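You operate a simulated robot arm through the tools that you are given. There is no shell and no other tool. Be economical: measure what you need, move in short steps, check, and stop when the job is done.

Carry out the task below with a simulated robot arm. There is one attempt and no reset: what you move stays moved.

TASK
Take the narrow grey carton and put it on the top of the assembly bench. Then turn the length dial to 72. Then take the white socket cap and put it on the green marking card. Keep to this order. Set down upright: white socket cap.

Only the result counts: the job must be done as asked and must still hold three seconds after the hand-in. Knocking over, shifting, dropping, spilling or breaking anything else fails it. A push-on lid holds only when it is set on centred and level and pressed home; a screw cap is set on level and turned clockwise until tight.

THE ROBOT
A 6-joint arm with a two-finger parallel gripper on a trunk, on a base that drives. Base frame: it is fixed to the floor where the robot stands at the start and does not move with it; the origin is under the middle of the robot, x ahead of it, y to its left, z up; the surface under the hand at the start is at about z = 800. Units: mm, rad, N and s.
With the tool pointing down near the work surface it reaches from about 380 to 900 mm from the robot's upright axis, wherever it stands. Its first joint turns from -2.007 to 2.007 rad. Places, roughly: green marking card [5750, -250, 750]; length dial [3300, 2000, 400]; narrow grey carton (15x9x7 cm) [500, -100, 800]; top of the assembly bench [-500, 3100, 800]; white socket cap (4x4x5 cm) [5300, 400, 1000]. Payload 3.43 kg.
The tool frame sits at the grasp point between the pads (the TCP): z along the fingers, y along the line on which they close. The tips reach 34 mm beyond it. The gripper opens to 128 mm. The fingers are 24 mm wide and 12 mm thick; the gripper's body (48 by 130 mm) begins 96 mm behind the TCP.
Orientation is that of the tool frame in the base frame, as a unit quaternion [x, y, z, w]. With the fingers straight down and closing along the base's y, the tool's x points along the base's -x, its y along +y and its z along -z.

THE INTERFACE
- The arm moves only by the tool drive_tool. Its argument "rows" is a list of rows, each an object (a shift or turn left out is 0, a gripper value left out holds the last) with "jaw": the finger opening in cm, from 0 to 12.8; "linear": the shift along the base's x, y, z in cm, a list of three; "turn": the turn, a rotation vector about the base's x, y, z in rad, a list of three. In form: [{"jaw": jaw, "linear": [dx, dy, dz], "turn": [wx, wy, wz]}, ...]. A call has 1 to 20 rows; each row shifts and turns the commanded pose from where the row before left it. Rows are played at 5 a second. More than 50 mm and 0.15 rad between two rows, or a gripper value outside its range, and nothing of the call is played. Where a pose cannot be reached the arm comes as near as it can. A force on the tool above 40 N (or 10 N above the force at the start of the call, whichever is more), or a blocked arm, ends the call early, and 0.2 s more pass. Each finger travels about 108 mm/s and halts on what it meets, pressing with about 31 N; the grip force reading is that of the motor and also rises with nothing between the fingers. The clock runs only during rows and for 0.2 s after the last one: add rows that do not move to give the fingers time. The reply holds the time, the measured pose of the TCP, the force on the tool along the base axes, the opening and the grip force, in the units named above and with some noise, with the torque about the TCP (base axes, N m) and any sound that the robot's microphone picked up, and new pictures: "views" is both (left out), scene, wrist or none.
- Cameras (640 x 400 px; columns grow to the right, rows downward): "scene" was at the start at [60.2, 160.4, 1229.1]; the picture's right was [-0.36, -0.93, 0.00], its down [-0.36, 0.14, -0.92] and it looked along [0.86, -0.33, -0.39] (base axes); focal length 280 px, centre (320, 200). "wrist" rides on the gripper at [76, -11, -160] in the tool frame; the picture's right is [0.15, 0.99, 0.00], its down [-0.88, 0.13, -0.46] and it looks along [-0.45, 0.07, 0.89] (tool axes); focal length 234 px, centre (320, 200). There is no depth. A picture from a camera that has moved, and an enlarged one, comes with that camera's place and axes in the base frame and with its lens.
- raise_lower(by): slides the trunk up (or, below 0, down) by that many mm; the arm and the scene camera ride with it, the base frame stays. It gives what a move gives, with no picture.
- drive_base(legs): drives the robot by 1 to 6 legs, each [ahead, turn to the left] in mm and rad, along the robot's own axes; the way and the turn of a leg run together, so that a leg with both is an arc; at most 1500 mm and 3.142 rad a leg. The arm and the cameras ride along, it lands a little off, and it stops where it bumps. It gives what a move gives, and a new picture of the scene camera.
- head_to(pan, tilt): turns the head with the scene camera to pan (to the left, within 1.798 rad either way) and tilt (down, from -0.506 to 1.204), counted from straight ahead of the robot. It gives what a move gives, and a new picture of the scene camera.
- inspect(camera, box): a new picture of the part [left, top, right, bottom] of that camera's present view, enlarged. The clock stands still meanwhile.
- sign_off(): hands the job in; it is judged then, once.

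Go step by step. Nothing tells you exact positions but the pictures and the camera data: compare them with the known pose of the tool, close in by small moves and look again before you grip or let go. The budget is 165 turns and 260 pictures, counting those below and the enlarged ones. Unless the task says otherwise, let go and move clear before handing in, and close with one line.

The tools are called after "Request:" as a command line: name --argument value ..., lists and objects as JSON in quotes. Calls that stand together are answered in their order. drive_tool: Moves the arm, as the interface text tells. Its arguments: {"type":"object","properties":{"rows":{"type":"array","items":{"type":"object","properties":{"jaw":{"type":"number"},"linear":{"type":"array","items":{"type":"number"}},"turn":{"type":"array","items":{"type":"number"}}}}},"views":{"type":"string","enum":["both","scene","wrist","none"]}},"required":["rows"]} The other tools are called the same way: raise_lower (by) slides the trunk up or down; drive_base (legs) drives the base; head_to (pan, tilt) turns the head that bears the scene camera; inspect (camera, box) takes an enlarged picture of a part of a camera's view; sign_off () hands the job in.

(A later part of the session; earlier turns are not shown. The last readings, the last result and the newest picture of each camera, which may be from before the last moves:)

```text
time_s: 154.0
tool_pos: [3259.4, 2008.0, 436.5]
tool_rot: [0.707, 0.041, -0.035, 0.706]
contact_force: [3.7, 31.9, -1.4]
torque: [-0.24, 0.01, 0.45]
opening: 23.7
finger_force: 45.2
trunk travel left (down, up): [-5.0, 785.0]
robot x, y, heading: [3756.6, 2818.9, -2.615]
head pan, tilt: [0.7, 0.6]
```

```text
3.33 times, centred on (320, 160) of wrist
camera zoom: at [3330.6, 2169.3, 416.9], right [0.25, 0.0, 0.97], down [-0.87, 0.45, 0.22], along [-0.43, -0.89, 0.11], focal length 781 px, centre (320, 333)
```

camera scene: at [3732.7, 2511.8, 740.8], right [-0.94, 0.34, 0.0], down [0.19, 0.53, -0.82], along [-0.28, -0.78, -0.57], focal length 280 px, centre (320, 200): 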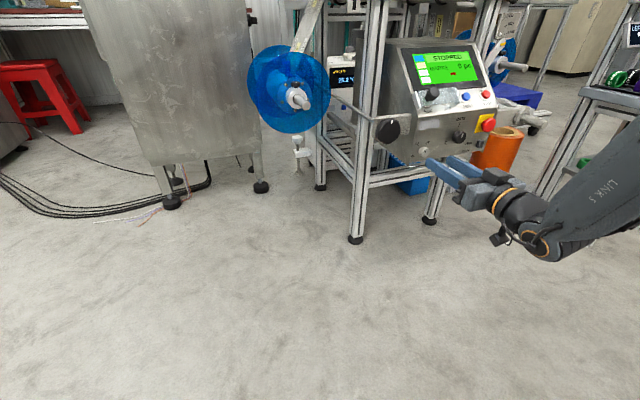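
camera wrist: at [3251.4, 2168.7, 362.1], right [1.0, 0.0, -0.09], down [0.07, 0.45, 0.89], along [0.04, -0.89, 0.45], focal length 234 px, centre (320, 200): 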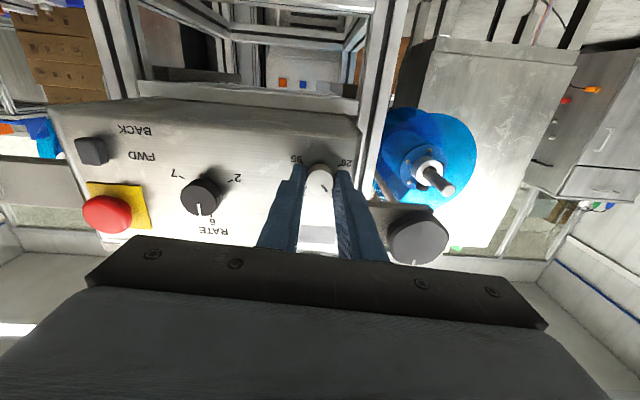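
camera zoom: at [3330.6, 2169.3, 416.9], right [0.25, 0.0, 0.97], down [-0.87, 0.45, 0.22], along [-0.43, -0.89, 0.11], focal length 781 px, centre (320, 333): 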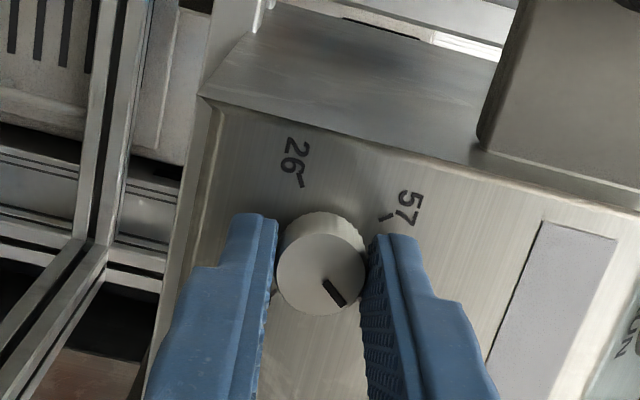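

It turned about 80°. I'll release, back off and check.

Request:
drive_tool --rows '[{"linear": [0, 0.05, 0]}, {"jaw": 3.5}, {"jaw": 5}, {"jaw": 5}, {"linear": [0, 3, 0]}, {"linear": [0, 4, 0]}, {"linear": [0, 4, 0]}, {}]' --views "none"

Request:
inspect --camera "wrist" --box '[270, 90, 370, 190]'

Request:
inspect --camera "scene" --box '[400, 110, 480, 170]'

```text
time_s: 155.8
tool_pos: [3260.5, 2119.0, 436.7]
tool_rot: [0.706, 0.042, -0.035, 0.706]
contact_force: [-0.1, 0.8, 0.0]
torque: [0.0, 0.01, 0.01]
opening: 49.9
finger_force: 0.0
trunk travel left (down, up): [-5.0, 785.0]
robot x, y, heading: [3754.3, 2817.6, -2.615]
head pan, tilt: [0.7, 0.6]
```

```text
4.00 times, centred on (320, 140) of wrist
camera zoom: at [3332.7, 2280.3, 417.4], right [0.25, 0.0, 0.97], down [-0.87, 0.45, 0.23], along [-0.43, -0.89, 0.12], focal length 937 px, centre (320, 440)
```

zoom: 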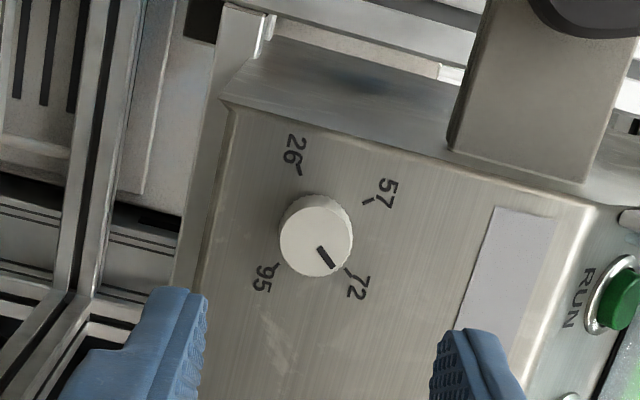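

```text
6.67 times, centred on (440, 140) of scene
camera zoom: at [3732.9, 2511.7, 740.8], right [-0.94, 0.34, 0.0], down [0.19, 0.53, -0.82], along [-0.28, -0.78, -0.57], focal length 1870 px, centre (-480, 600)
```

zoom: 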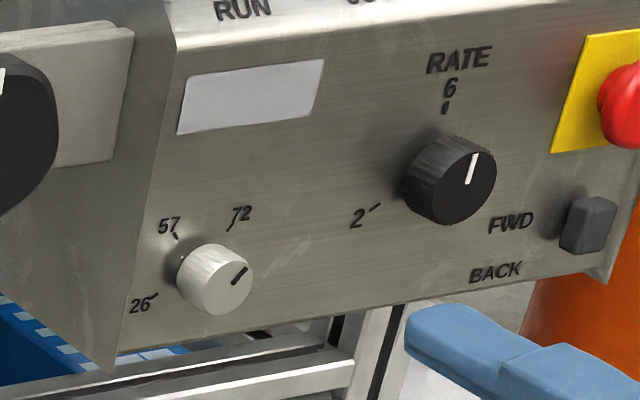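

Request:
inspect --camera "wrist" --box '[300, 125, 340, 165]'

```text
10.00 times, centred on (320, 145) of wrist
camera zoom: at [3332.7, 2280.3, 417.4], right [0.25, 0.0, 0.97], down [-0.87, 0.45, 0.23], along [-0.43, -0.89, 0.12], focal length 2342 px, centre (320, 750)
```

zoom: 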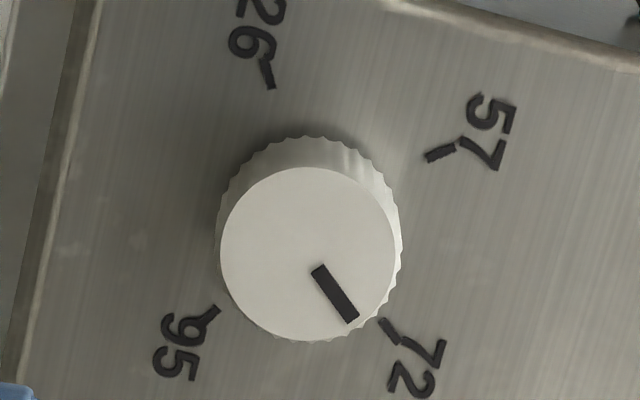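

The pointer lines up with the 72 tick, so the dial is done. I'll raise the trunk to retreat and refold the tool to point down.

Request:
raise_lower --by 470

Request:
drive_tool --rows '[{"linear": [0, 2, 0], "turn": [0, 0.145, 0]}, {"linear": [0, 2, 0], "turn": [0, 0.145, 0]}, {"turn": [0, 0.145, 0]}, {"turn": [0, 0.145, 0]}, {"turn": [0, 0.145, 0]}, {"turn": [0, 0.145, 0]}, {"turn": [0, 0.145, 0]}, {"turn": [0, 0.145, 0]}, {"turn": [0, 0.145, 0]}, {"linear": [0, 1.5, 2], "turn": [0.143, 0, 0]}, {"linear": [0, 1.5, 2], "turn": [0.143, 0, 0]}, {"linear": [0, 1.5, 2], "turn": [0.143, 0, 0]}, {"linear": [0, 1.5, 0], "turn": [0.143, 0, 0]}, {"linear": [0, 1.5, 0], "turn": [0.143, 0, 0]}, {"linear": [0, 1.5, 0], "turn": [0.143, 0, 0]}, {"linear": [0, 1.5, 0], "turn": [0.143, 0, 0]}, {"linear": [0, 1.5, 0], "turn": [0.143, 0, 0]}, {"linear": [0, 1.5, 0], "turn": [0.143, 0, 0]}, {"linear": [0, 1.5, 0], "turn": [0.143, 0, 0]}, {"turn": [0.14, 0, 0]}]' --views "scene"

```text
refused: 470 is not a number from -400 to 400
```

```text
time_s: 160.0
tool_pos: [3259.3, 2308.0, 496.7]
tool_rot: [0.761, 0.649, 0.003, -0.002]
contact_force: [0.5, 0.1, 0.1]
torque: [-0.01, 0.02, 0.05]
opening: 50.3
finger_force: 0.0
trunk travel left (down, up): [-5.0, 785.0]
robot x, y, heading: [3756.0, 2819.9, -2.615]
head pan, tilt: [0.7, 0.6]
camera scene: at [3732.8, 2511.7, 740.8], right [-0.94, 0.34, 0.0], down [0.19, 0.53, -0.83], along [-0.28, -0.78, -0.56], focal length 280 px, centre (320, 200)
```

scene: 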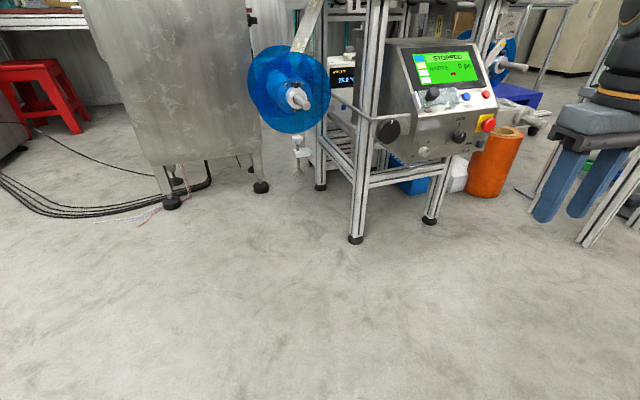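

The tool is folded down. I'll raise the trunk and turn towards +x to find the route to the cap.

Request:
raise_lower --by 400

Request:
drive_base --legs '[[0, 2.0]]'

Request:
head_to --pan 0.1 --tilt 0.25

```text
time_s: 163.8
tool_pos: [3258.7, 2308.6, 896.3]
tool_rot: [0.761, 0.649, 0.004, -0.002]
contact_force: [-0.2, -0.3, 0.2]
torque: [0.01, 0.03, 0.01]
opening: 50.1
finger_force: 0.1
trunk travel left (down, up): [-405.0, 385.0]
robot x, y, heading: [3758.8, 2817.5, -2.614]
head pan, tilt: [0.7, 0.6]
```

```text
time_s: 169.0
tool_pos: [4423.6, 2575.7, 897.0]
tool_rot: [-0.134, 0.991, 0.0, -0.005]
contact_force: [0.8, 0.3, -0.2]
torque: [0.02, 0.0, 0.01]
opening: 49.7
finger_force: 0.1
trunk travel left (down, up): [-405.0, 385.0]
robot x, y, heading: [3751.2, 2818.4, -0.614]
head pan, tilt: [0.7, 0.6]
camera scene: at [3950.7, 2987.2, 1140.8], right [0.08, -1.0, 0.0], down [-0.56, -0.05, -0.83], along [0.82, 0.07, -0.56], focal length 280 px, centre (320, 200)
```

scene: 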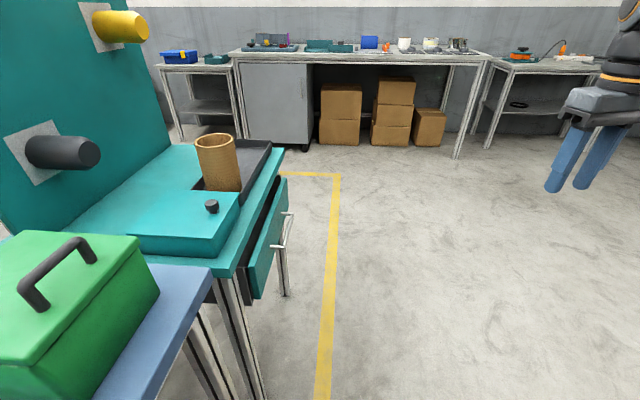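

```text
time_s: 170.0
tool_pos: [4422.9, 2575.9, 897.1]
tool_rot: [-0.134, 0.991, 0.0, -0.004]
contact_force: [-0.4, -0.7, -0.9]
torque: [0.01, -0.02, 0.01]
opening: 50.0
finger_force: 0.0
trunk travel left (down, up): [-405.0, 385.0]
robot x, y, heading: [3754.0, 2816.4, -0.618]
head pan, tilt: [0.099, 0.25]
camera scene: at [3943.8, 2933.7, 1173.0], right [-0.49, -0.87, 0.0], down [-0.22, 0.12, -0.97], along [0.84, -0.48, -0.25], focal length 280 px, centre (320, 200)
```

scene: 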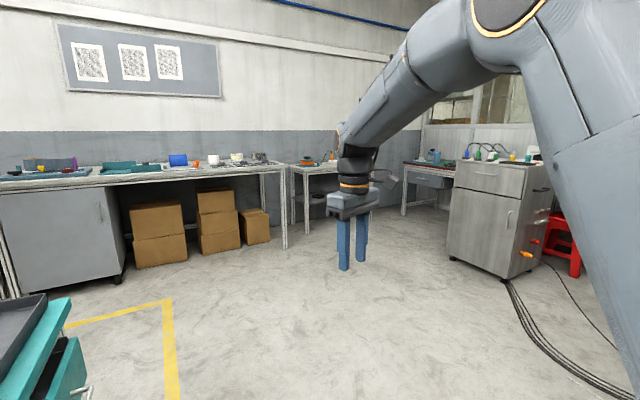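

The cap should be on the grey drawer cabinet, whose front face is at about y≈700, x 4930–5420. I'll retract the arm and drive there.

Request:
drive_tool --rows '[{"linear": [-3.9, 1.4, 1]}, {"linear": [-3.9, 1.4, 2]}, {"linear": [-3.9, 1.4, 2]}, {"linear": [-3.9, 1.4, 2]}, {"linear": [-3.9, 1.4, 2]}, {"linear": [-3.9, 1.4, 2]}, {}]' --views "none"

Request:
raise_lower --by 200

Request:
drive_base --legs '[[0, -0.19], [1450, 0], [500, 0], [0, -0.6]]'

Request:
head_to --pan 0.2 --tilt 0.35

```text
time_s: 171.6
tool_pos: [4188.2, 2659.5, 1005.5]
tool_rot: [-0.133, 0.991, 0.0, -0.004]
contact_force: [0.3, 0.7, -0.1]
torque: [0.01, 0.0, -0.02]
opening: 50.2
finger_force: 0.0
trunk travel left (down, up): [-405.0, 385.0]
robot x, y, heading: [3756.4, 2817.7, -0.62]
head pan, tilt: [0.099, 0.25]
```

```text
time_s: 173.7
tool_pos: [4189.3, 2660.3, 1206.6]
tool_rot: [-0.135, 0.991, 0.0, -0.005]
contact_force: [-0.2, 0.8, -0.3]
torque: [-0.01, -0.04, 0.03]
opening: 50.2
finger_force: 0.0
trunk travel left (down, up): [-605.0, 185.0]
robot x, y, heading: [3756.5, 2818.5, -0.615]
head pan, tilt: [0.099, 0.25]
```

```text
time_s: 186.0
tool_pos: [5310.7, 967.7, 1207.1]
tool_rot: [0.253, 0.967, 0.002, -0.003]
contact_force: [0.5, 0.1, 0.6]
torque: [-0.01, -0.02, 0.04]
opening: 50.2
finger_force: 0.0
trunk travel left (down, up): [-605.0, 185.0]
robot x, y, heading: [5113.6, 1384.4, -1.402]
head pan, tilt: [0.099, 0.25]
camera scene: at [5320.7, 1388.4, 1373.0], right [-0.96, -0.27, 0.0], down [-0.07, 0.24, -0.97], along [0.26, -0.93, -0.25], focal length 280 px, centre (320, 200)
```

scene: 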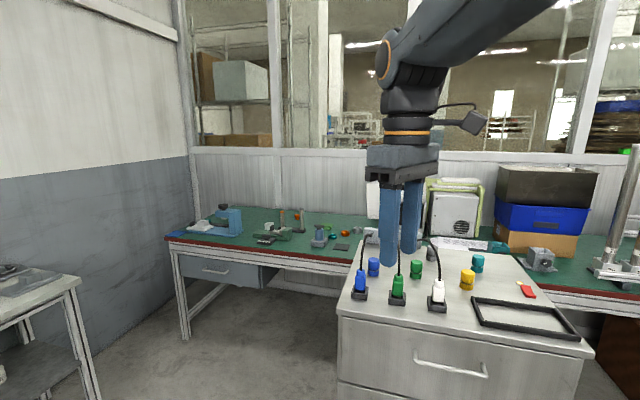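

```text
time_s: 186.6
tool_pos: [5311.1, 966.4, 1207.4]
tool_rot: [0.253, 0.968, 0.003, -0.004]
contact_force: [0.0, -0.2, -0.9]
torque: [-0.02, 0.01, -0.03]
opening: 49.7
finger_force: 0.0
trunk travel left (down, up): [-605.0, 185.0]
robot x, y, heading: [5113.7, 1383.2, -1.397]
head pan, tilt: [0.201, 0.351]
camera scene: at [5329.6, 1391.6, 1363.6], right [-0.93, -0.36, 0.0], down [-0.13, 0.32, -0.94], along [0.34, -0.87, -0.34], focal length 280 px, centre (320, 200)
```

scene: 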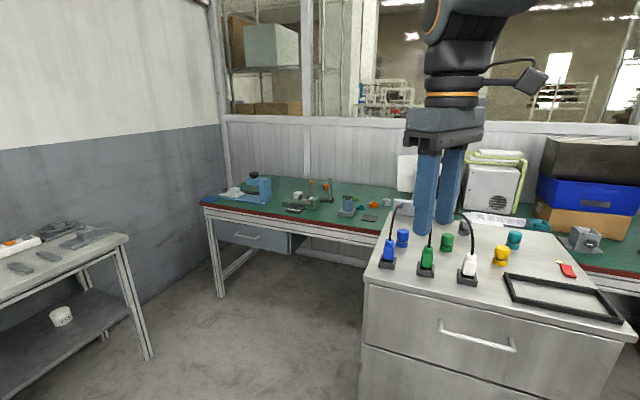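

Request:
inspect --camera "scene" --box '[360, 190, 600, 340]'

Request:
inspect --camera "scene" --box '[200, 160, 420, 290]'

```text
2.67 times, centred on (480, 265) of scene
camera zoom: at [5329.6, 1391.6, 1363.6], right [-0.93, -0.36, 0.0], down [-0.13, 0.32, -0.94], along [0.34, -0.87, -0.34], focal length 748 px, centre (-107, 27)
```

zoom: 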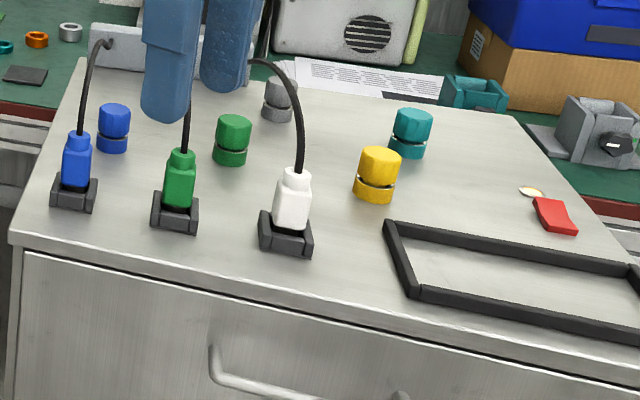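

```text
2.91 times, centred on (310, 225) of scene
camera zoom: at [5329.6, 1391.6, 1363.6], right [-0.93, -0.36, 0.0], down [-0.13, 0.32, -0.94], along [0.34, -0.87, -0.34], focal length 816 px, centre (349, 127)
```

zoom: 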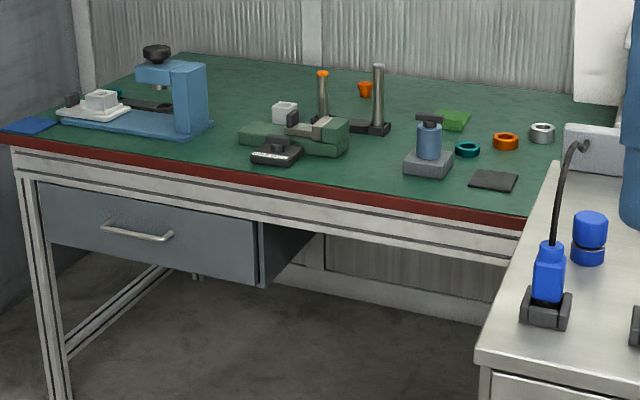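

The green card is on the green-topped table at about (5740, -255). The caps are on the cabinet, partly hidden by the gripper. I'll extend over the cabinet for a wrist view.

Request:
drive_tool --rows '[{"linear": [0, -4.5, 0], "turn": [0, 0, -0.1]}, {"linear": [0, -4.5, 0], "turn": [0, 0, -0.1]}, {"linear": [0, -4.5, 0]}, {"linear": [0, -4.5, 0]}, {"linear": [0, -4.5, 0]}, {}]' --views "both"

```text
time_s: 188.0
tool_pos: [5312.6, 742.3, 1207.6]
tool_rot: [0.348, 0.938, 0.002, -0.004]
contact_force: [0.3, 0.1, 0.1]
torque: [-0.02, 0.03, -0.02]
opening: 49.9
finger_force: 0.2
trunk travel left (down, up): [-605.0, 185.0]
robot x, y, heading: [5112.1, 1385.4, -1.399]
head pan, tilt: [0.201, 0.351]
camera scene: at [5329.6, 1391.5, 1363.6], right [-0.93, -0.37, 0.0], down [-0.13, 0.32, -0.94], along [0.34, -0.87, -0.34], focal length 280 px, centre (320, 200)
camera wrist: at [5248.3, 781.8, 1368.6], right [0.53, 0.84, 0.0], down [0.75, -0.48, 0.45], along [0.38, -0.24, -0.89], focal length 234 px, centre (320, 200)
```

scene: 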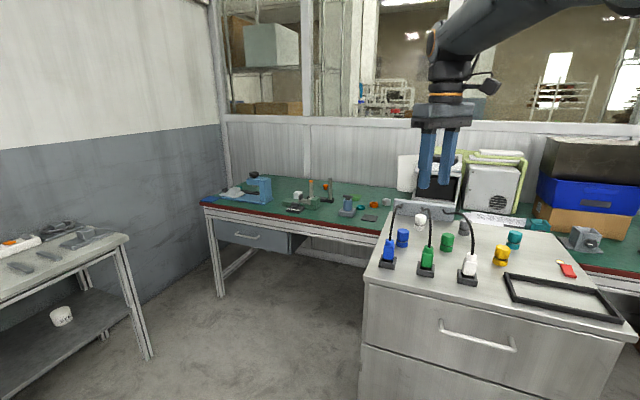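
wrist: 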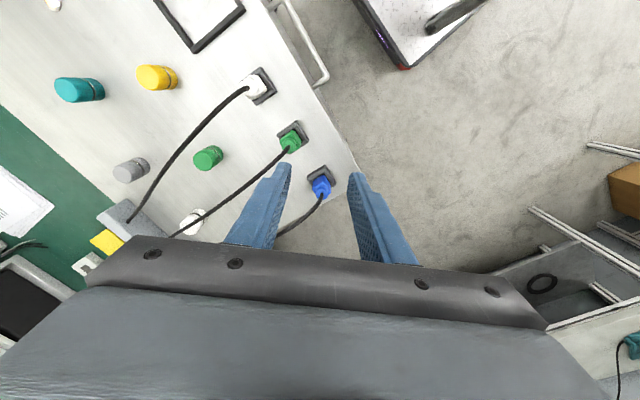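

Request:
inspect --camera "scene" --box '[370, 190, 530, 290]'

Request:
inspect --camera "wrist" --box '[60, 40, 340, 260]'

```text
4.00 times, centred on (450, 240) of scene
camera zoom: at [5329.6, 1391.5, 1363.6], right [-0.93, -0.37, 0.0], down [-0.13, 0.32, -0.94], along [0.34, -0.87, -0.34], focal length 1122 px, centre (-200, 40)
```

zoom: 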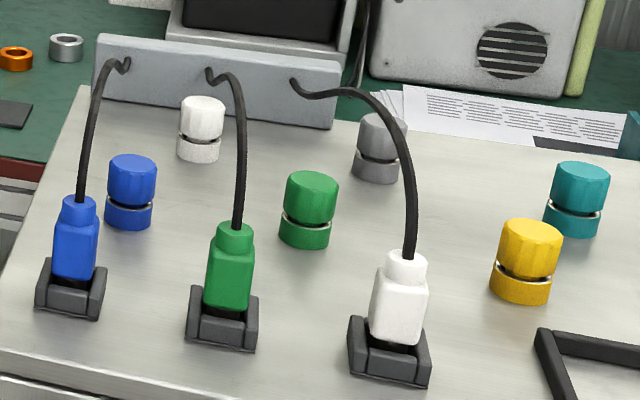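

```text
1.82 times, centred on (200, 150) of wrist
camera zoom: at [5248.3, 781.8, 1368.6], right [0.53, 0.84, 0.0], down [0.75, -0.48, 0.45], along [0.38, -0.24, -0.89], focal length 426 px, centre (538, 291)
```

zoom: 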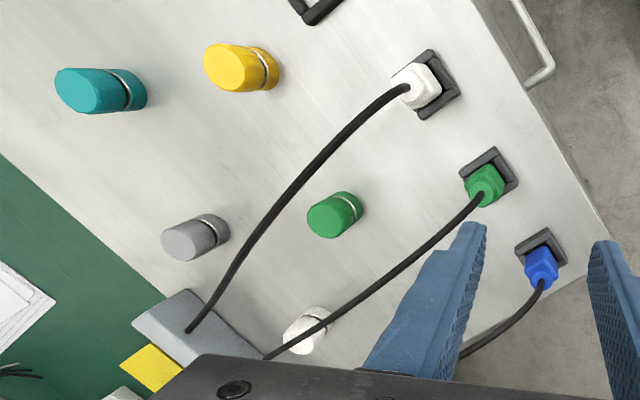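

The white cap is at about (5328, 410, 945). The green cable arcs over it, so a straight top grasp and lift looks blocked. An approach from the cabinet's east side, under the blue cable, seems feasible, so I'll go there and look.

Request:
drive_tool --rows '[{"linear": [0, 4.5, 0]}, {"linear": [0, 4.5, 0]}, {"linear": [0, 4.5, 0]}, {"linear": [0, 4.5, 0]}, {"linear": [0, 4.5, 0]}, {}]' --views "none"

Request:
drive_base --legs '[[0, 0.85], [1080, 0], [0, -2.15]]'

Request:
head_to --pan 0.15 --tilt 0.45

```text
time_s: 189.4
tool_pos: [5312.9, 966.9, 1207.0]
tool_rot: [0.348, 0.937, 0.002, -0.003]
contact_force: [-0.3, 0.0, -0.4]
torque: [0.02, 0.02, -0.02]
opening: 50.2
finger_force: 0.0
trunk travel left (down, up): [-605.0, 185.0]
robot x, y, heading: [5116.3, 1381.4, -1.396]
head pan, tilt: [0.201, 0.351]
```

```text
time_s: 202.3
tool_pos: [5671.3, 508.1, 1208.6]
tool_rot: [0.854, 0.52, 0.004, -0.001]
contact_force: [0.2, 0.1, 0.3]
torque: [0.02, -0.02, 0.0]
opening: 49.9
finger_force: 0.0
trunk travel left (down, up): [-605.0, 185.0]
robot x, y, heading: [6028.9, 798.9, -2.729]
head pan, tilt: [0.201, 0.351]
camera scene: at [6089.5, 590.0, 1363.6], right [-0.57, 0.82, 0.0], down [0.28, 0.2, -0.94], along [-0.77, -0.54, -0.34], focal length 280 px, centre (320, 200)
```

scene: 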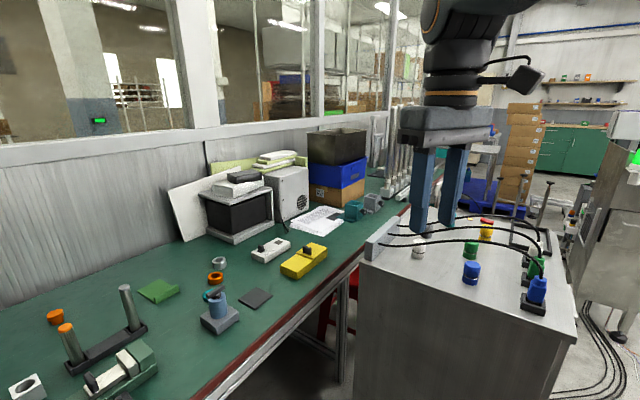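

```text
time_s: 203.0
tool_pos: [5671.8, 507.9, 1208.3]
tool_rot: [0.854, 0.52, 0.004, -0.002]
contact_force: [-0.6, 0.4, 0.1]
torque: [-0.04, -0.02, 0.0]
opening: 49.9
finger_force: 0.0
trunk travel left (down, up): [-605.0, 185.0]
robot x, y, heading: [6031.3, 800.4, -2.734]
head pan, tilt: [0.15, 0.45]
camera scene: at [6087.9, 594.6, 1354.4], right [-0.53, 0.85, 0.0], down [0.37, 0.23, -0.9], along [-0.76, -0.48, -0.43], focal length 280 px, centre (320, 200)
```

scene: 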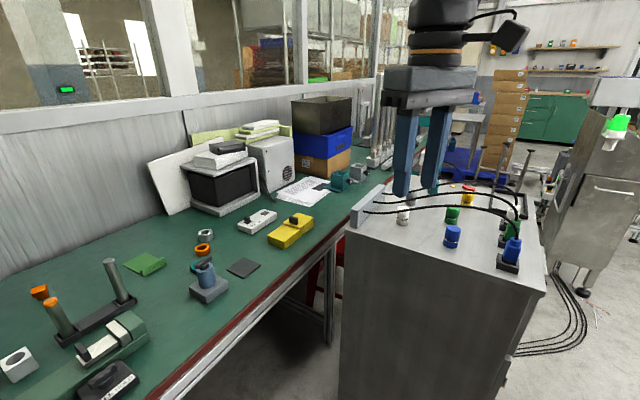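

Request:
inspect --camera "scene" --box '[335, 165, 545, 285]'

Request:
inspect --camera "scene" --box '[340, 170, 460, 250]'

```text
3.05 times, centred on (440, 225) of scene
camera zoom: at [6087.9, 594.6, 1354.4], right [-0.53, 0.85, 0.0], down [0.37, 0.23, -0.9], along [-0.76, -0.48, -0.43], focal length 855 px, centre (-46, 124)
```

zoom: 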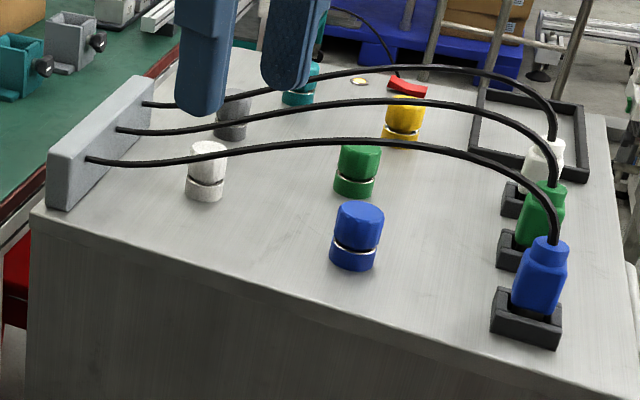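

```text
5.00 times, centred on (400, 210) of scene
camera zoom: at [6087.9, 594.6, 1354.4], right [-0.53, 0.85, 0.0], down [0.37, 0.23, -0.9], along [-0.76, -0.48, -0.43], focal length 1402 px, centre (-80, 150)
```

zoom: 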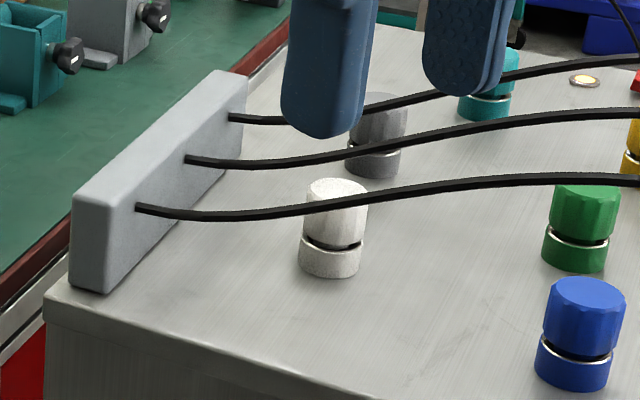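

Now the geometry is clear. The cap is at (5328, 410) with z 919–971. The green cable runs 24 mm above it, and the blue cable is at x≈5403, z≈996. A horizontal grasp from the east, passing under the blue cable, works. I'll align the base better, facing -x.

Request:
drive_base --legs '[[0, -0.949], [-200, 0], [0, 0.54], [60, 0]]'

Request:
raise_lower --by -90

```text
time_s: 209.1
tool_pos: [5695.8, 577.1, 1207.7]
tool_rot: [0.944, 0.331, 0.004, 0.0]
contact_force: [0.3, -0.4, 0.3]
torque: [0.03, 0.03, 0.01]
opening: 49.9
finger_force: 0.0
trunk travel left (down, up): [-605.0, 185.0]
robot x, y, heading: [6142.6, 695.2, 3.129]
head pan, tilt: [0.15, 0.45]
camera scene: at [6111.3, 487.3, 1354.4], right [-0.14, 0.99, 0.0], down [0.43, 0.06, -0.9], along [-0.89, -0.12, -0.44], focal length 280 px, centre (320, 200)
```

scene: 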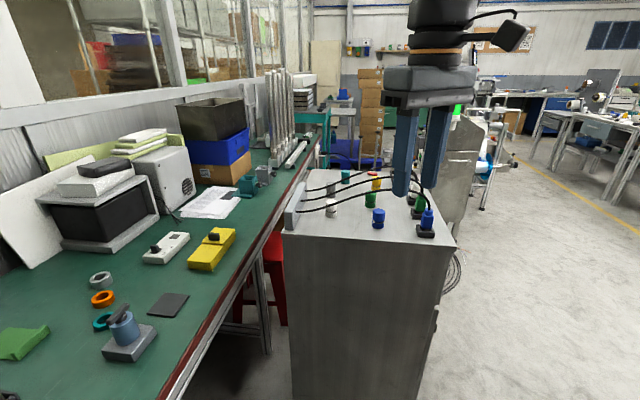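

```text
time_s: 210.3
tool_pos: [5695.3, 578.6, 1118.5]
tool_rot: [0.944, 0.331, 0.004, -0.001]
contact_force: [-0.9, 0.1, 0.8]
torque: [-0.04, -0.03, -0.03]
opening: 49.9
finger_force: 0.1
trunk travel left (down, up): [-515.0, 275.0]
robot x, y, heading: [6141.5, 698.1, 3.125]
head pan, tilt: [0.15, 0.45]
```

I'll back up slightly for reach and rotate the tool to point -x at the cap's level, staying east of the cabinet edge.

Request:
drive_base --legs '[[-60, 0]]'

Request:
drive_tool --rows '[{"linear": [-2.2, -1.4, 0], "turn": [-0.044, 0.1254, -0.044]}, {"linear": [-2.2, -1.4, 0], "turn": [-0.044, 0.1254, -0.044]}, {"linear": [-2.2, -1.4, 0], "turn": [-0.044, 0.1254, -0.044]}, {"linear": [-2.2, -1.4, 0], "turn": [-0.044, 0.1254, -0.044]}, {"linear": [-2.2, -1.4, 0], "turn": [-0.044, 0.1254, -0.044]}, {"linear": [-2.2, -1.4, 0], "turn": [-0.044, 0.1254, -0.044]}, {"linear": [-1.5, -1.4, 0], "turn": [-0.044, 0.1254, -0.044]}, {"linear": [-1.5, -1.4, 0], "turn": [-0.044, 0.1254, -0.044]}, {"linear": [-1.5, -1.4, 0], "turn": [-0.044, 0.1254, -0.044]}, {"linear": [-1.5, -1.4, 0], "turn": [-0.044, 0.1254, -0.044]}, {"linear": [-1.5, -1.4, 0], "turn": [-0.044, 0.1254, -0.044]}, {"linear": [-1.5, -1.4, 0], "turn": [-0.044, 0.1254, -0.044], "jaw": 6.5}, {}]' --views "both"

```text
time_s: 211.3
tool_pos: [5755.2, 577.4, 1118.8]
tool_rot: [0.944, 0.331, 0.003, 0.0]
contact_force: [-0.4, 0.4, 0.0]
torque: [0.0, -0.04, 0.0]
opening: 49.7
finger_force: 0.1
trunk travel left (down, up): [-515.0, 275.0]
robot x, y, heading: [6203.8, 699.3, 3.128]
head pan, tilt: [0.15, 0.45]
camera scene: at [6146.2, 486.8, 1264.4], right [-0.14, 0.99, 0.0], down [0.43, 0.06, -0.9], along [-0.89, -0.12, -0.44], focal length 280 px, centre (320, 200)
```

scene: 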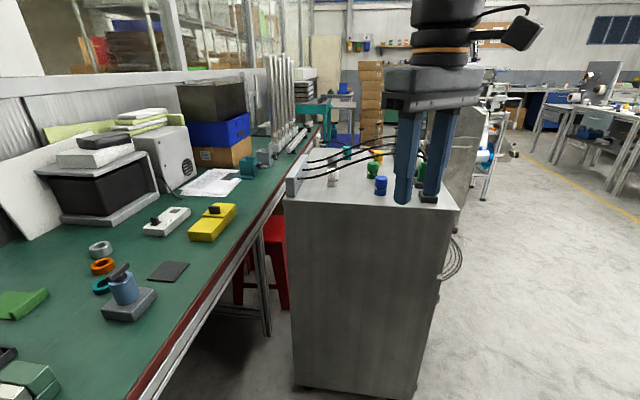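

```text
time_s: 214.1
tool_pos: [5533.0, 409.2, 1118.0]
tool_rot: [0.71, 0.0, -0.704, 0.002]
contact_force: [0.4, -0.3, 0.3]
torque: [0.01, -0.03, -0.01]
opening: 65.0
finger_force: 0.0
trunk travel left (down, up): [-515.0, 275.0]
robot x, y, heading: [6199.9, 696.1, 3.127]
head pan, tilt: [0.15, 0.45]
camera scene: at [6146.3, 486.8, 1264.4], right [-0.14, 0.99, 0.0], down [0.43, 0.06, -0.9], along [-0.89, -0.12, -0.44], focal length 280 px, centre (320, 200)
camera wrist: at [5693.4, 421.6, 1043.4], right [0.0, -0.99, -0.14], down [0.45, -0.13, 0.88], along [-0.89, -0.07, 0.44], focal length 234 px, centre (320, 200)
```

scene: 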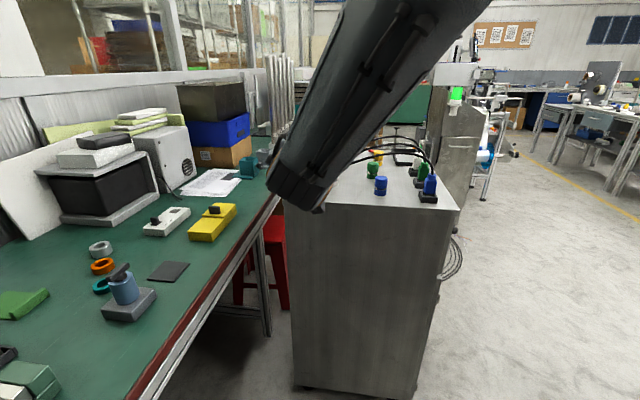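
wrist: 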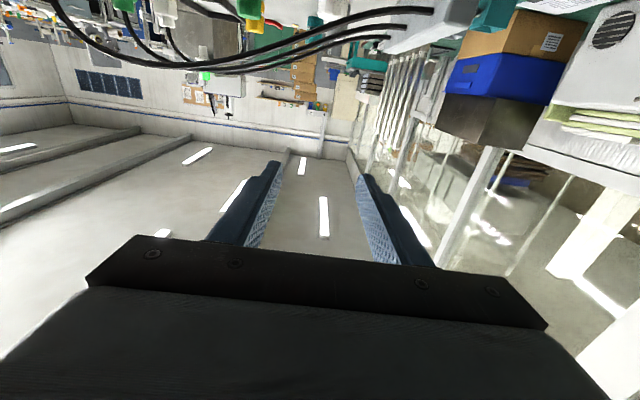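

The pose is exact. I'll lower to cap level.

Request:
drive_tool --rows '[{"linear": [0, 0, -4]}, {"linear": [0, 0, -4]}, {"linear": [0, 0, -4]}, {"linear": [0, 0, -4]}, {"linear": [0, 0, -0.5]}, {}]' --views "wrist"

Request:
inspect --camera "wrist" --box '[200, 80, 440, 240]'

```text
time_s: 215.5
tool_pos: [5533.7, 411.0, 951.7]
tool_rot: [0.711, 0.0, -0.704, 0.002]
contact_force: [-0.1, -0.9, 0.6]
torque: [0.0, 0.01, -0.01]
opening: 65.1
finger_force: 0.1
trunk travel left (down, up): [-515.0, 275.0]
robot x, y, heading: [6202.2, 697.0, 3.131]
head pan, tilt: [0.15, 0.45]
camera wrist: at [5693.3, 422.3, 877.4], right [0.0, -0.99, -0.14], down [0.45, -0.13, 0.89], along [-0.89, -0.07, 0.44], focal length 234 px, centre (320, 200)
```

wrist: 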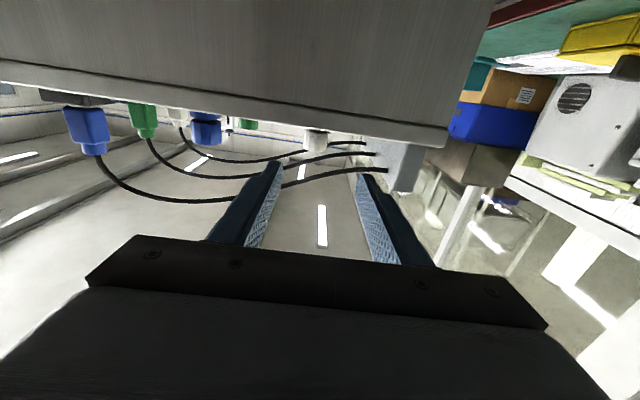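

```text
2.50 times, centred on (320, 160) of wrist
camera zoom: at [5693.3, 422.3, 877.4], right [0.0, -0.99, -0.14], down [0.45, -0.13, 0.89], along [-0.89, -0.07, 0.44], focal length 585 px, centre (320, 300)
```

zoom: 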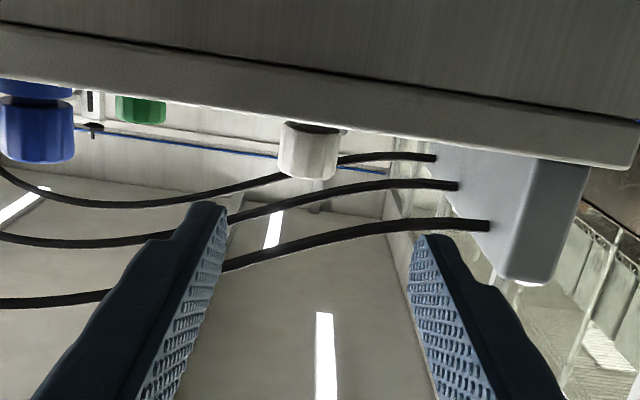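

The cap appears at y≈415. I'll adjust slightly and advance under the blue cable, stopping halfway to check.

Request:
drive_tool --rows '[{"linear": [-3, 0.3, 0]}, {"linear": [-3, 0, 0]}, {"linear": [-3, 0, 0]}, {"linear": [-2, 0, 0]}, {}]' --views "wrist"

Request:
inspect --camera "wrist" --box '[200, 80, 440, 240]'

```text
time_s: 216.7
tool_pos: [5422.3, 411.8, 951.7]
tool_rot: [0.71, 0.0, -0.704, 0.001]
contact_force: [0.0, -0.3, 0.1]
torque: [0.03, 0.0, 0.0]
opening: 64.9
finger_force: 0.0
trunk travel left (down, up): [-515.0, 275.0]
robot x, y, heading: [6200.4, 695.1, 3.127]
head pan, tilt: [0.15, 0.45]
camera wrist: at [5581.7, 423.8, 878.2], right [0.0, -0.99, -0.14], down [0.45, -0.13, 0.88], along [-0.89, -0.07, 0.44], focal length 234 px, centre (320, 200)
```

wrist: 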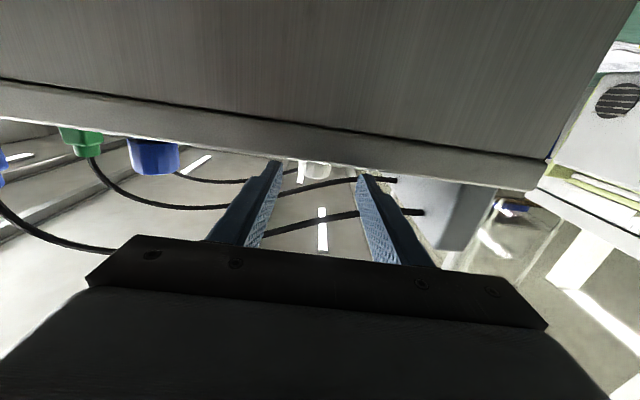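

```text
2.50 times, centred on (320, 160) of wrist
camera zoom: at [5581.7, 423.8, 878.2], right [0.0, -0.99, -0.14], down [0.45, -0.13, 0.88], along [-0.89, -0.07, 0.44], focal length 585 px, centre (320, 300)
```

zoom: 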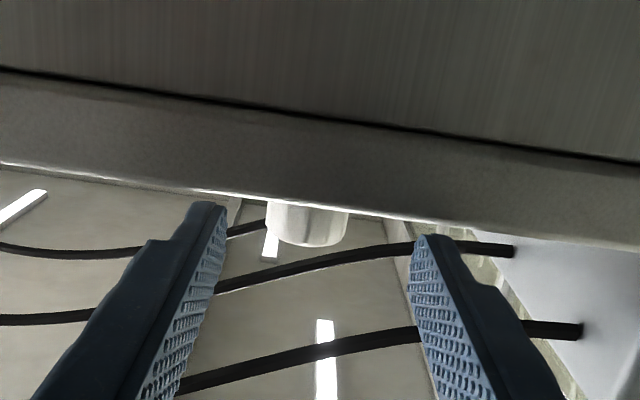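

Request:
drive_tool --rows '[{"linear": [-2, 0.25, 0.2]}, {"linear": [-2, 0, 0]}, {"linear": [-2, 0, 0]}, {"linear": [-1.5, 0, 0]}, {}]' --views "both"

Request:
inspect --camera "wrist" --box '[200, 80, 440, 240]'

```text
time_s: 217.9
tool_pos: [5347.8, 415.5, 954.6]
tool_rot: [0.71, 0.0, -0.704, 0.001]
contact_force: [-0.5, -0.2, 0.5]
torque: [-0.03, -0.03, -0.01]
opening: 65.2
finger_force: 0.1
trunk travel left (down, up): [-515.0, 275.0]
robot x, y, heading: [6205.6, 692.6, 3.127]
head pan, tilt: [0.15, 0.45]
camera scene: at [6146.2, 486.7, 1264.4], right [-0.14, 0.99, 0.0], down [0.43, 0.06, -0.9], along [-0.89, -0.12, -0.44], focal length 280 px, centre (320, 200)
camera wrist: at [5507.0, 427.3, 879.8], right [0.0, -0.99, -0.14], down [0.45, -0.13, 0.89], along [-0.89, -0.07, 0.44], focal length 234 px, centre (320, 200)
```

scene: 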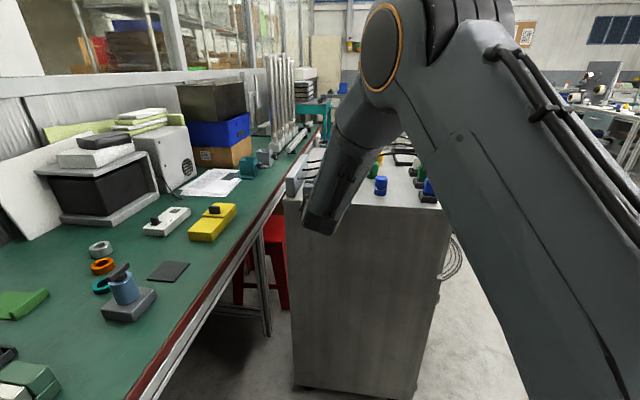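
wrist: 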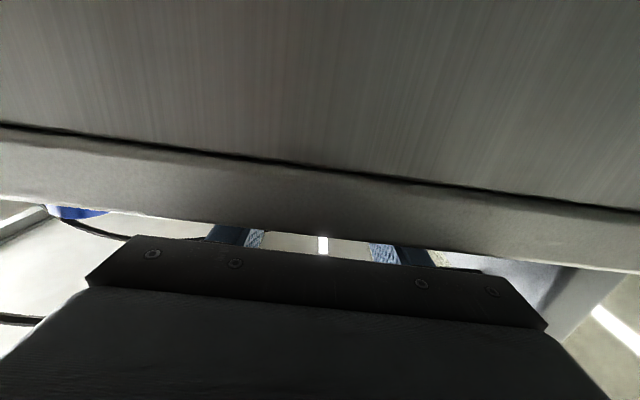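

```text
2.50 times, centred on (320, 160) of wrist
camera zoom: at [5507.0, 427.3, 879.8], right [0.0, -0.99, -0.14], down [0.45, -0.13, 0.89], along [-0.89, -0.07, 0.44], focal length 585 px, centre (320, 300)
```

zoom: 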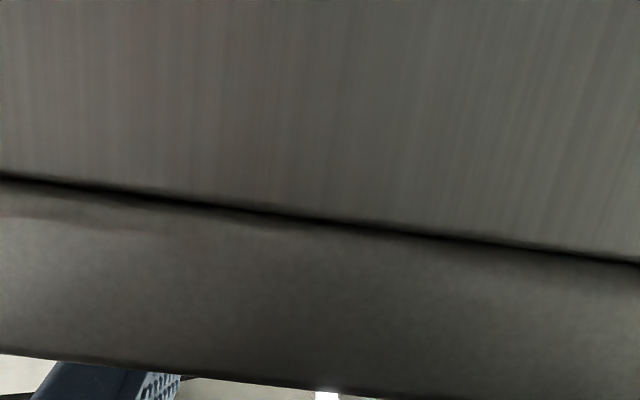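

The tips should now be around the cap. I'll close gently.

Request:
drive_tool --rows '[{"jaw": 5}, {"jaw": 4.3}, {"jaw": 3.8}, {"jaw": 3}, {}, {}]' --views "none"

```text
time_s: 219.3
tool_pos: [5348.3, 415.0, 953.1]
tool_rot: [0.711, -0.001, -0.703, 0.0]
contact_force: [-1.3, -1.6, 0.1]
torque: [-0.09, 0.02, 0.08]
opening: 33.1
finger_force: 30.8
trunk travel left (down, up): [-515.0, 275.0]
robot x, y, heading: [6204.4, 696.0, 3.131]
head pan, tilt: [0.15, 0.45]
```

The grip is at 33 mm. I'll lift 6 mm and draw back a little under the blue cable, then check.

Request:
drive_tool --rows '[{"linear": [0, 0, 0.3]}, {"linear": [0, 0, 0.3]}, {"linear": [1.5, 0, 0]}, {"linear": [2, 0, 0]}, {}]' --views "both"

Request:
inspect --camera "scene" --box '[270, 140, 430, 240]'

```text
time_s: 220.5
tool_pos: [5384.3, 414.8, 960.1]
tool_rot: [0.711, 0.001, -0.703, 0.002]
contact_force: [-0.7, -0.6, 0.1]
torque: [0.03, 0.01, -0.02]
opening: 32.9
finger_force: 31.0
trunk travel left (down, up): [-515.0, 275.0]
robot x, y, heading: [6201.9, 697.8, 3.129]
head pan, tilt: [0.15, 0.45]
camera scene: at [6146.4, 486.6, 1264.4], right [-0.14, 0.99, 0.0], down [0.43, 0.06, -0.9], along [-0.89, -0.12, -0.44], focal length 280 px, centre (320, 200)
camera wrist: at [5543.7, 426.9, 886.0], right [0.0, -0.99, -0.14], down [0.45, -0.13, 0.89], along [-0.89, -0.07, 0.44], focal length 234 px, centre (320, 200)
```

scene: 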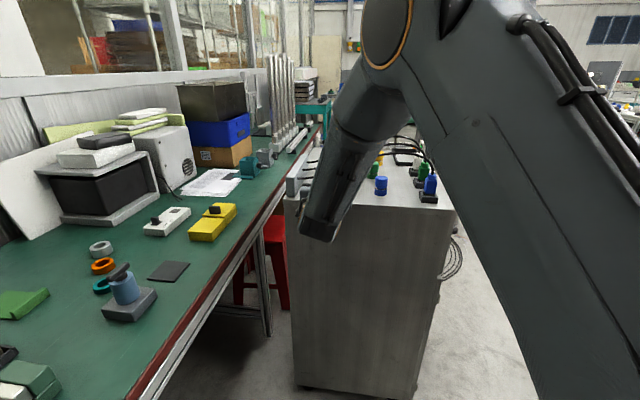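
wrist: 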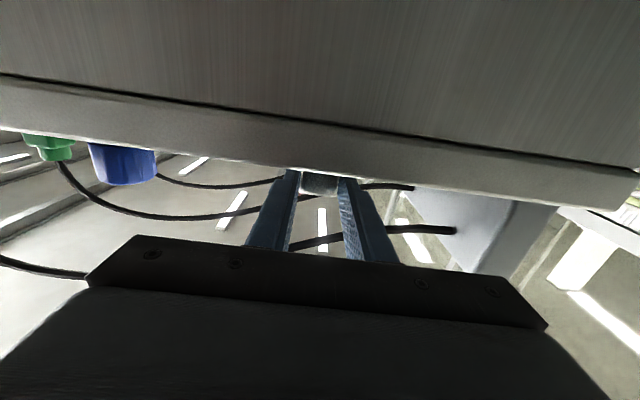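

```text
4.00 times, centred on (350, 190) of scene
camera zoom: at [6146.4, 486.6, 1264.4], right [-0.14, 0.99, 0.0], down [0.43, 0.06, -0.9], along [-0.89, -0.12, -0.44], focal length 1122 px, centre (200, 240)
```

zoom: 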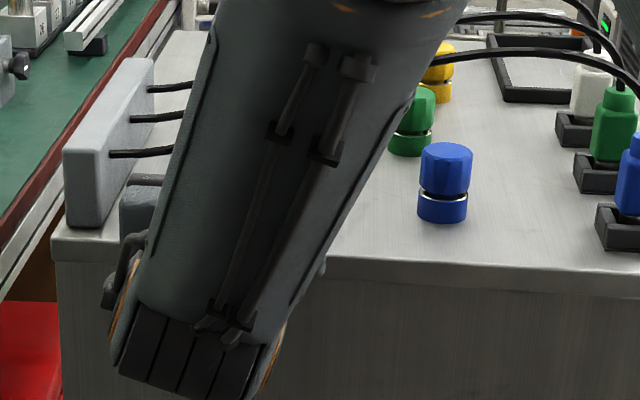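

Request:
inspect --camera "wrist" --box '[260, 140, 380, 220]'

```text
5.00 times, centred on (320, 180) of wrist
camera zoom: at [5543.7, 426.9, 886.0], right [0.0, -0.99, -0.14], down [0.45, -0.13, 0.89], along [-0.89, -0.07, 0.44], focal length 1171 px, centre (320, 300)
```

zoom: 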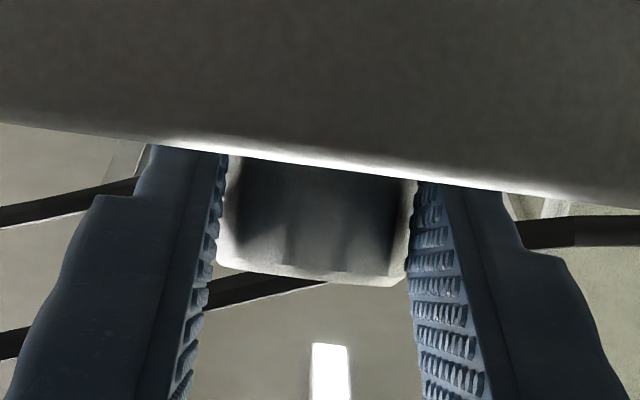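

The cap is held with its top about 15 mm below the blue cable. I'll continue straight out in +x.

Request:
drive_tool --rows '[{"linear": [2, 0, 0]}, {"linear": [2.5, 0, 0]}, {"linear": [2.5, 0, 0]}, {"linear": [3, 0, 0]}, {"linear": [3, 0, 0]}, {"linear": [3, 0, 0]}, {}]' --views "wrist"

Request:
inspect --camera "wrist" --box '[260, 120, 380, 220]'

```text
time_s: 222.1
tool_pos: [5543.9, 415.0, 961.5]
tool_rot: [0.711, 0.001, -0.704, 0.002]
contact_force: [-0.7, 0.3, 0.3]
torque: [-0.02, -0.01, -0.02]
opening: 29.8
finger_force: 0.1
trunk travel left (down, up): [-515.0, 275.0]
robot x, y, heading: [6202.8, 696.3, 3.128]
head pan, tilt: [0.15, 0.45]
camera wrist: at [5702.6, 426.7, 886.7], right [0.0, -0.99, -0.14], down [0.45, -0.13, 0.89], along [-0.89, -0.07, 0.44], focal length 234 px, centre (320, 200)
```

wrist: 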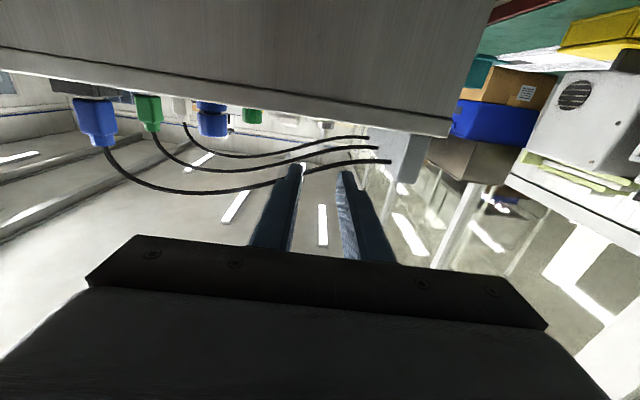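

```text
4.00 times, centred on (320, 170) of wrist
camera zoom: at [5702.6, 426.7, 886.7], right [0.0, -0.99, -0.14], down [0.45, -0.13, 0.89], along [-0.89, -0.07, 0.44], focal length 937 px, centre (320, 320)
```

zoom: 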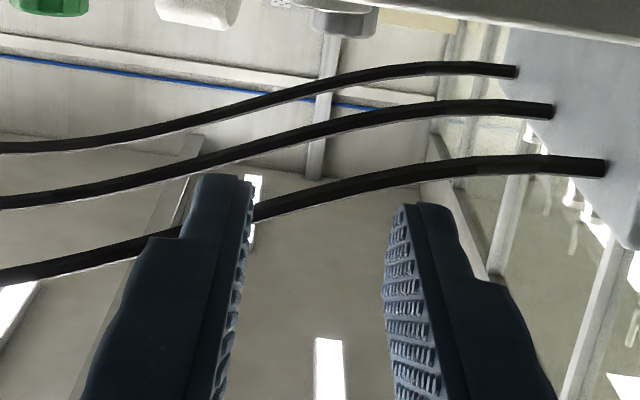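

The cap slipped out of the grip and seems still to be on the cabinet. I'll raise the tool out of the way and look.

Request:
drive_tool --rows '[{"linear": [1, 0, 2], "jaw": 6.5}, {"linear": [0, 0, 4]}, {"linear": [0, 0, 4]}, {"linear": [0, 0, 4]}, {"linear": [0, 0, 4]}, {"linear": [0, 0, 4]}, {}]' --views "both"

Request:
inspect --camera "scene" --box '[270, 120, 470, 240]'

```text
time_s: 223.7
tool_pos: [5554.3, 416.6, 1179.7]
tool_rot: [0.711, 0.0, -0.704, 0.001]
contact_force: [0.1, -1.0, -0.6]
torque: [-0.01, 0.02, 0.01]
opening: 64.6
finger_force: 0.0
trunk travel left (down, up): [-515.0, 275.0]
robot x, y, heading: [6202.2, 699.1, 3.127]
head pan, tilt: [0.15, 0.45]
camera scene: at [6146.1, 486.7, 1264.3], right [-0.14, 0.99, 0.0], down [0.43, 0.06, -0.9], along [-0.89, -0.12, -0.44], focal length 280 px, centre (320, 200)
camera wrist: at [5712.5, 427.6, 1105.1], right [0.0, -0.99, -0.14], down [0.45, -0.13, 0.89], along [-0.89, -0.07, 0.44], focal length 234 px, centre (320, 200)
```

scene: 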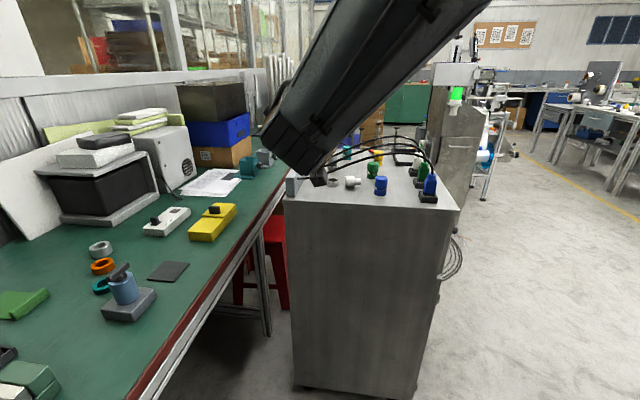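
wrist: 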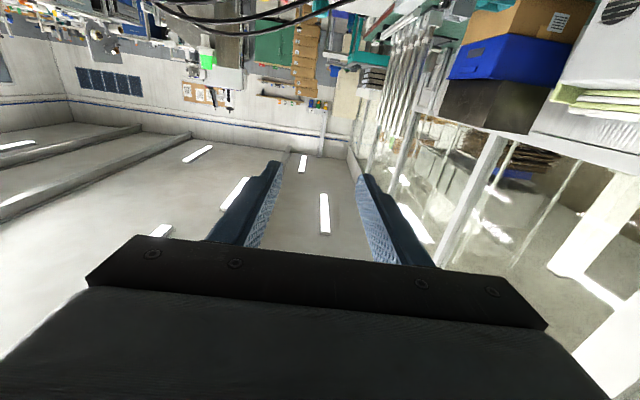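

```text
3.20 times, centred on (370, 180) of scene
camera zoom: at [6146.1, 486.7, 1264.3], right [-0.14, 0.99, 0.0], down [0.43, 0.06, -0.9], along [-0.89, -0.12, -0.44], focal length 897 px, centre (160, 264)
```

zoom: 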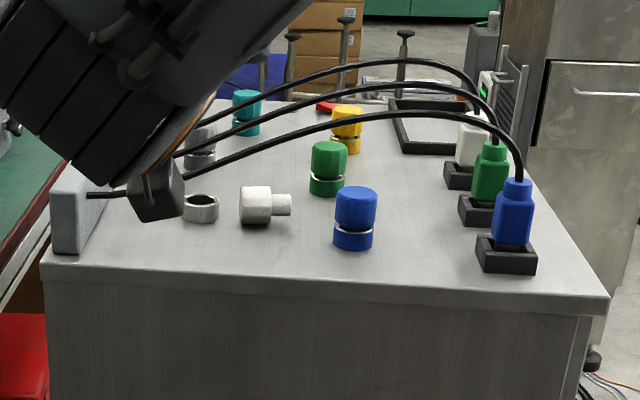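

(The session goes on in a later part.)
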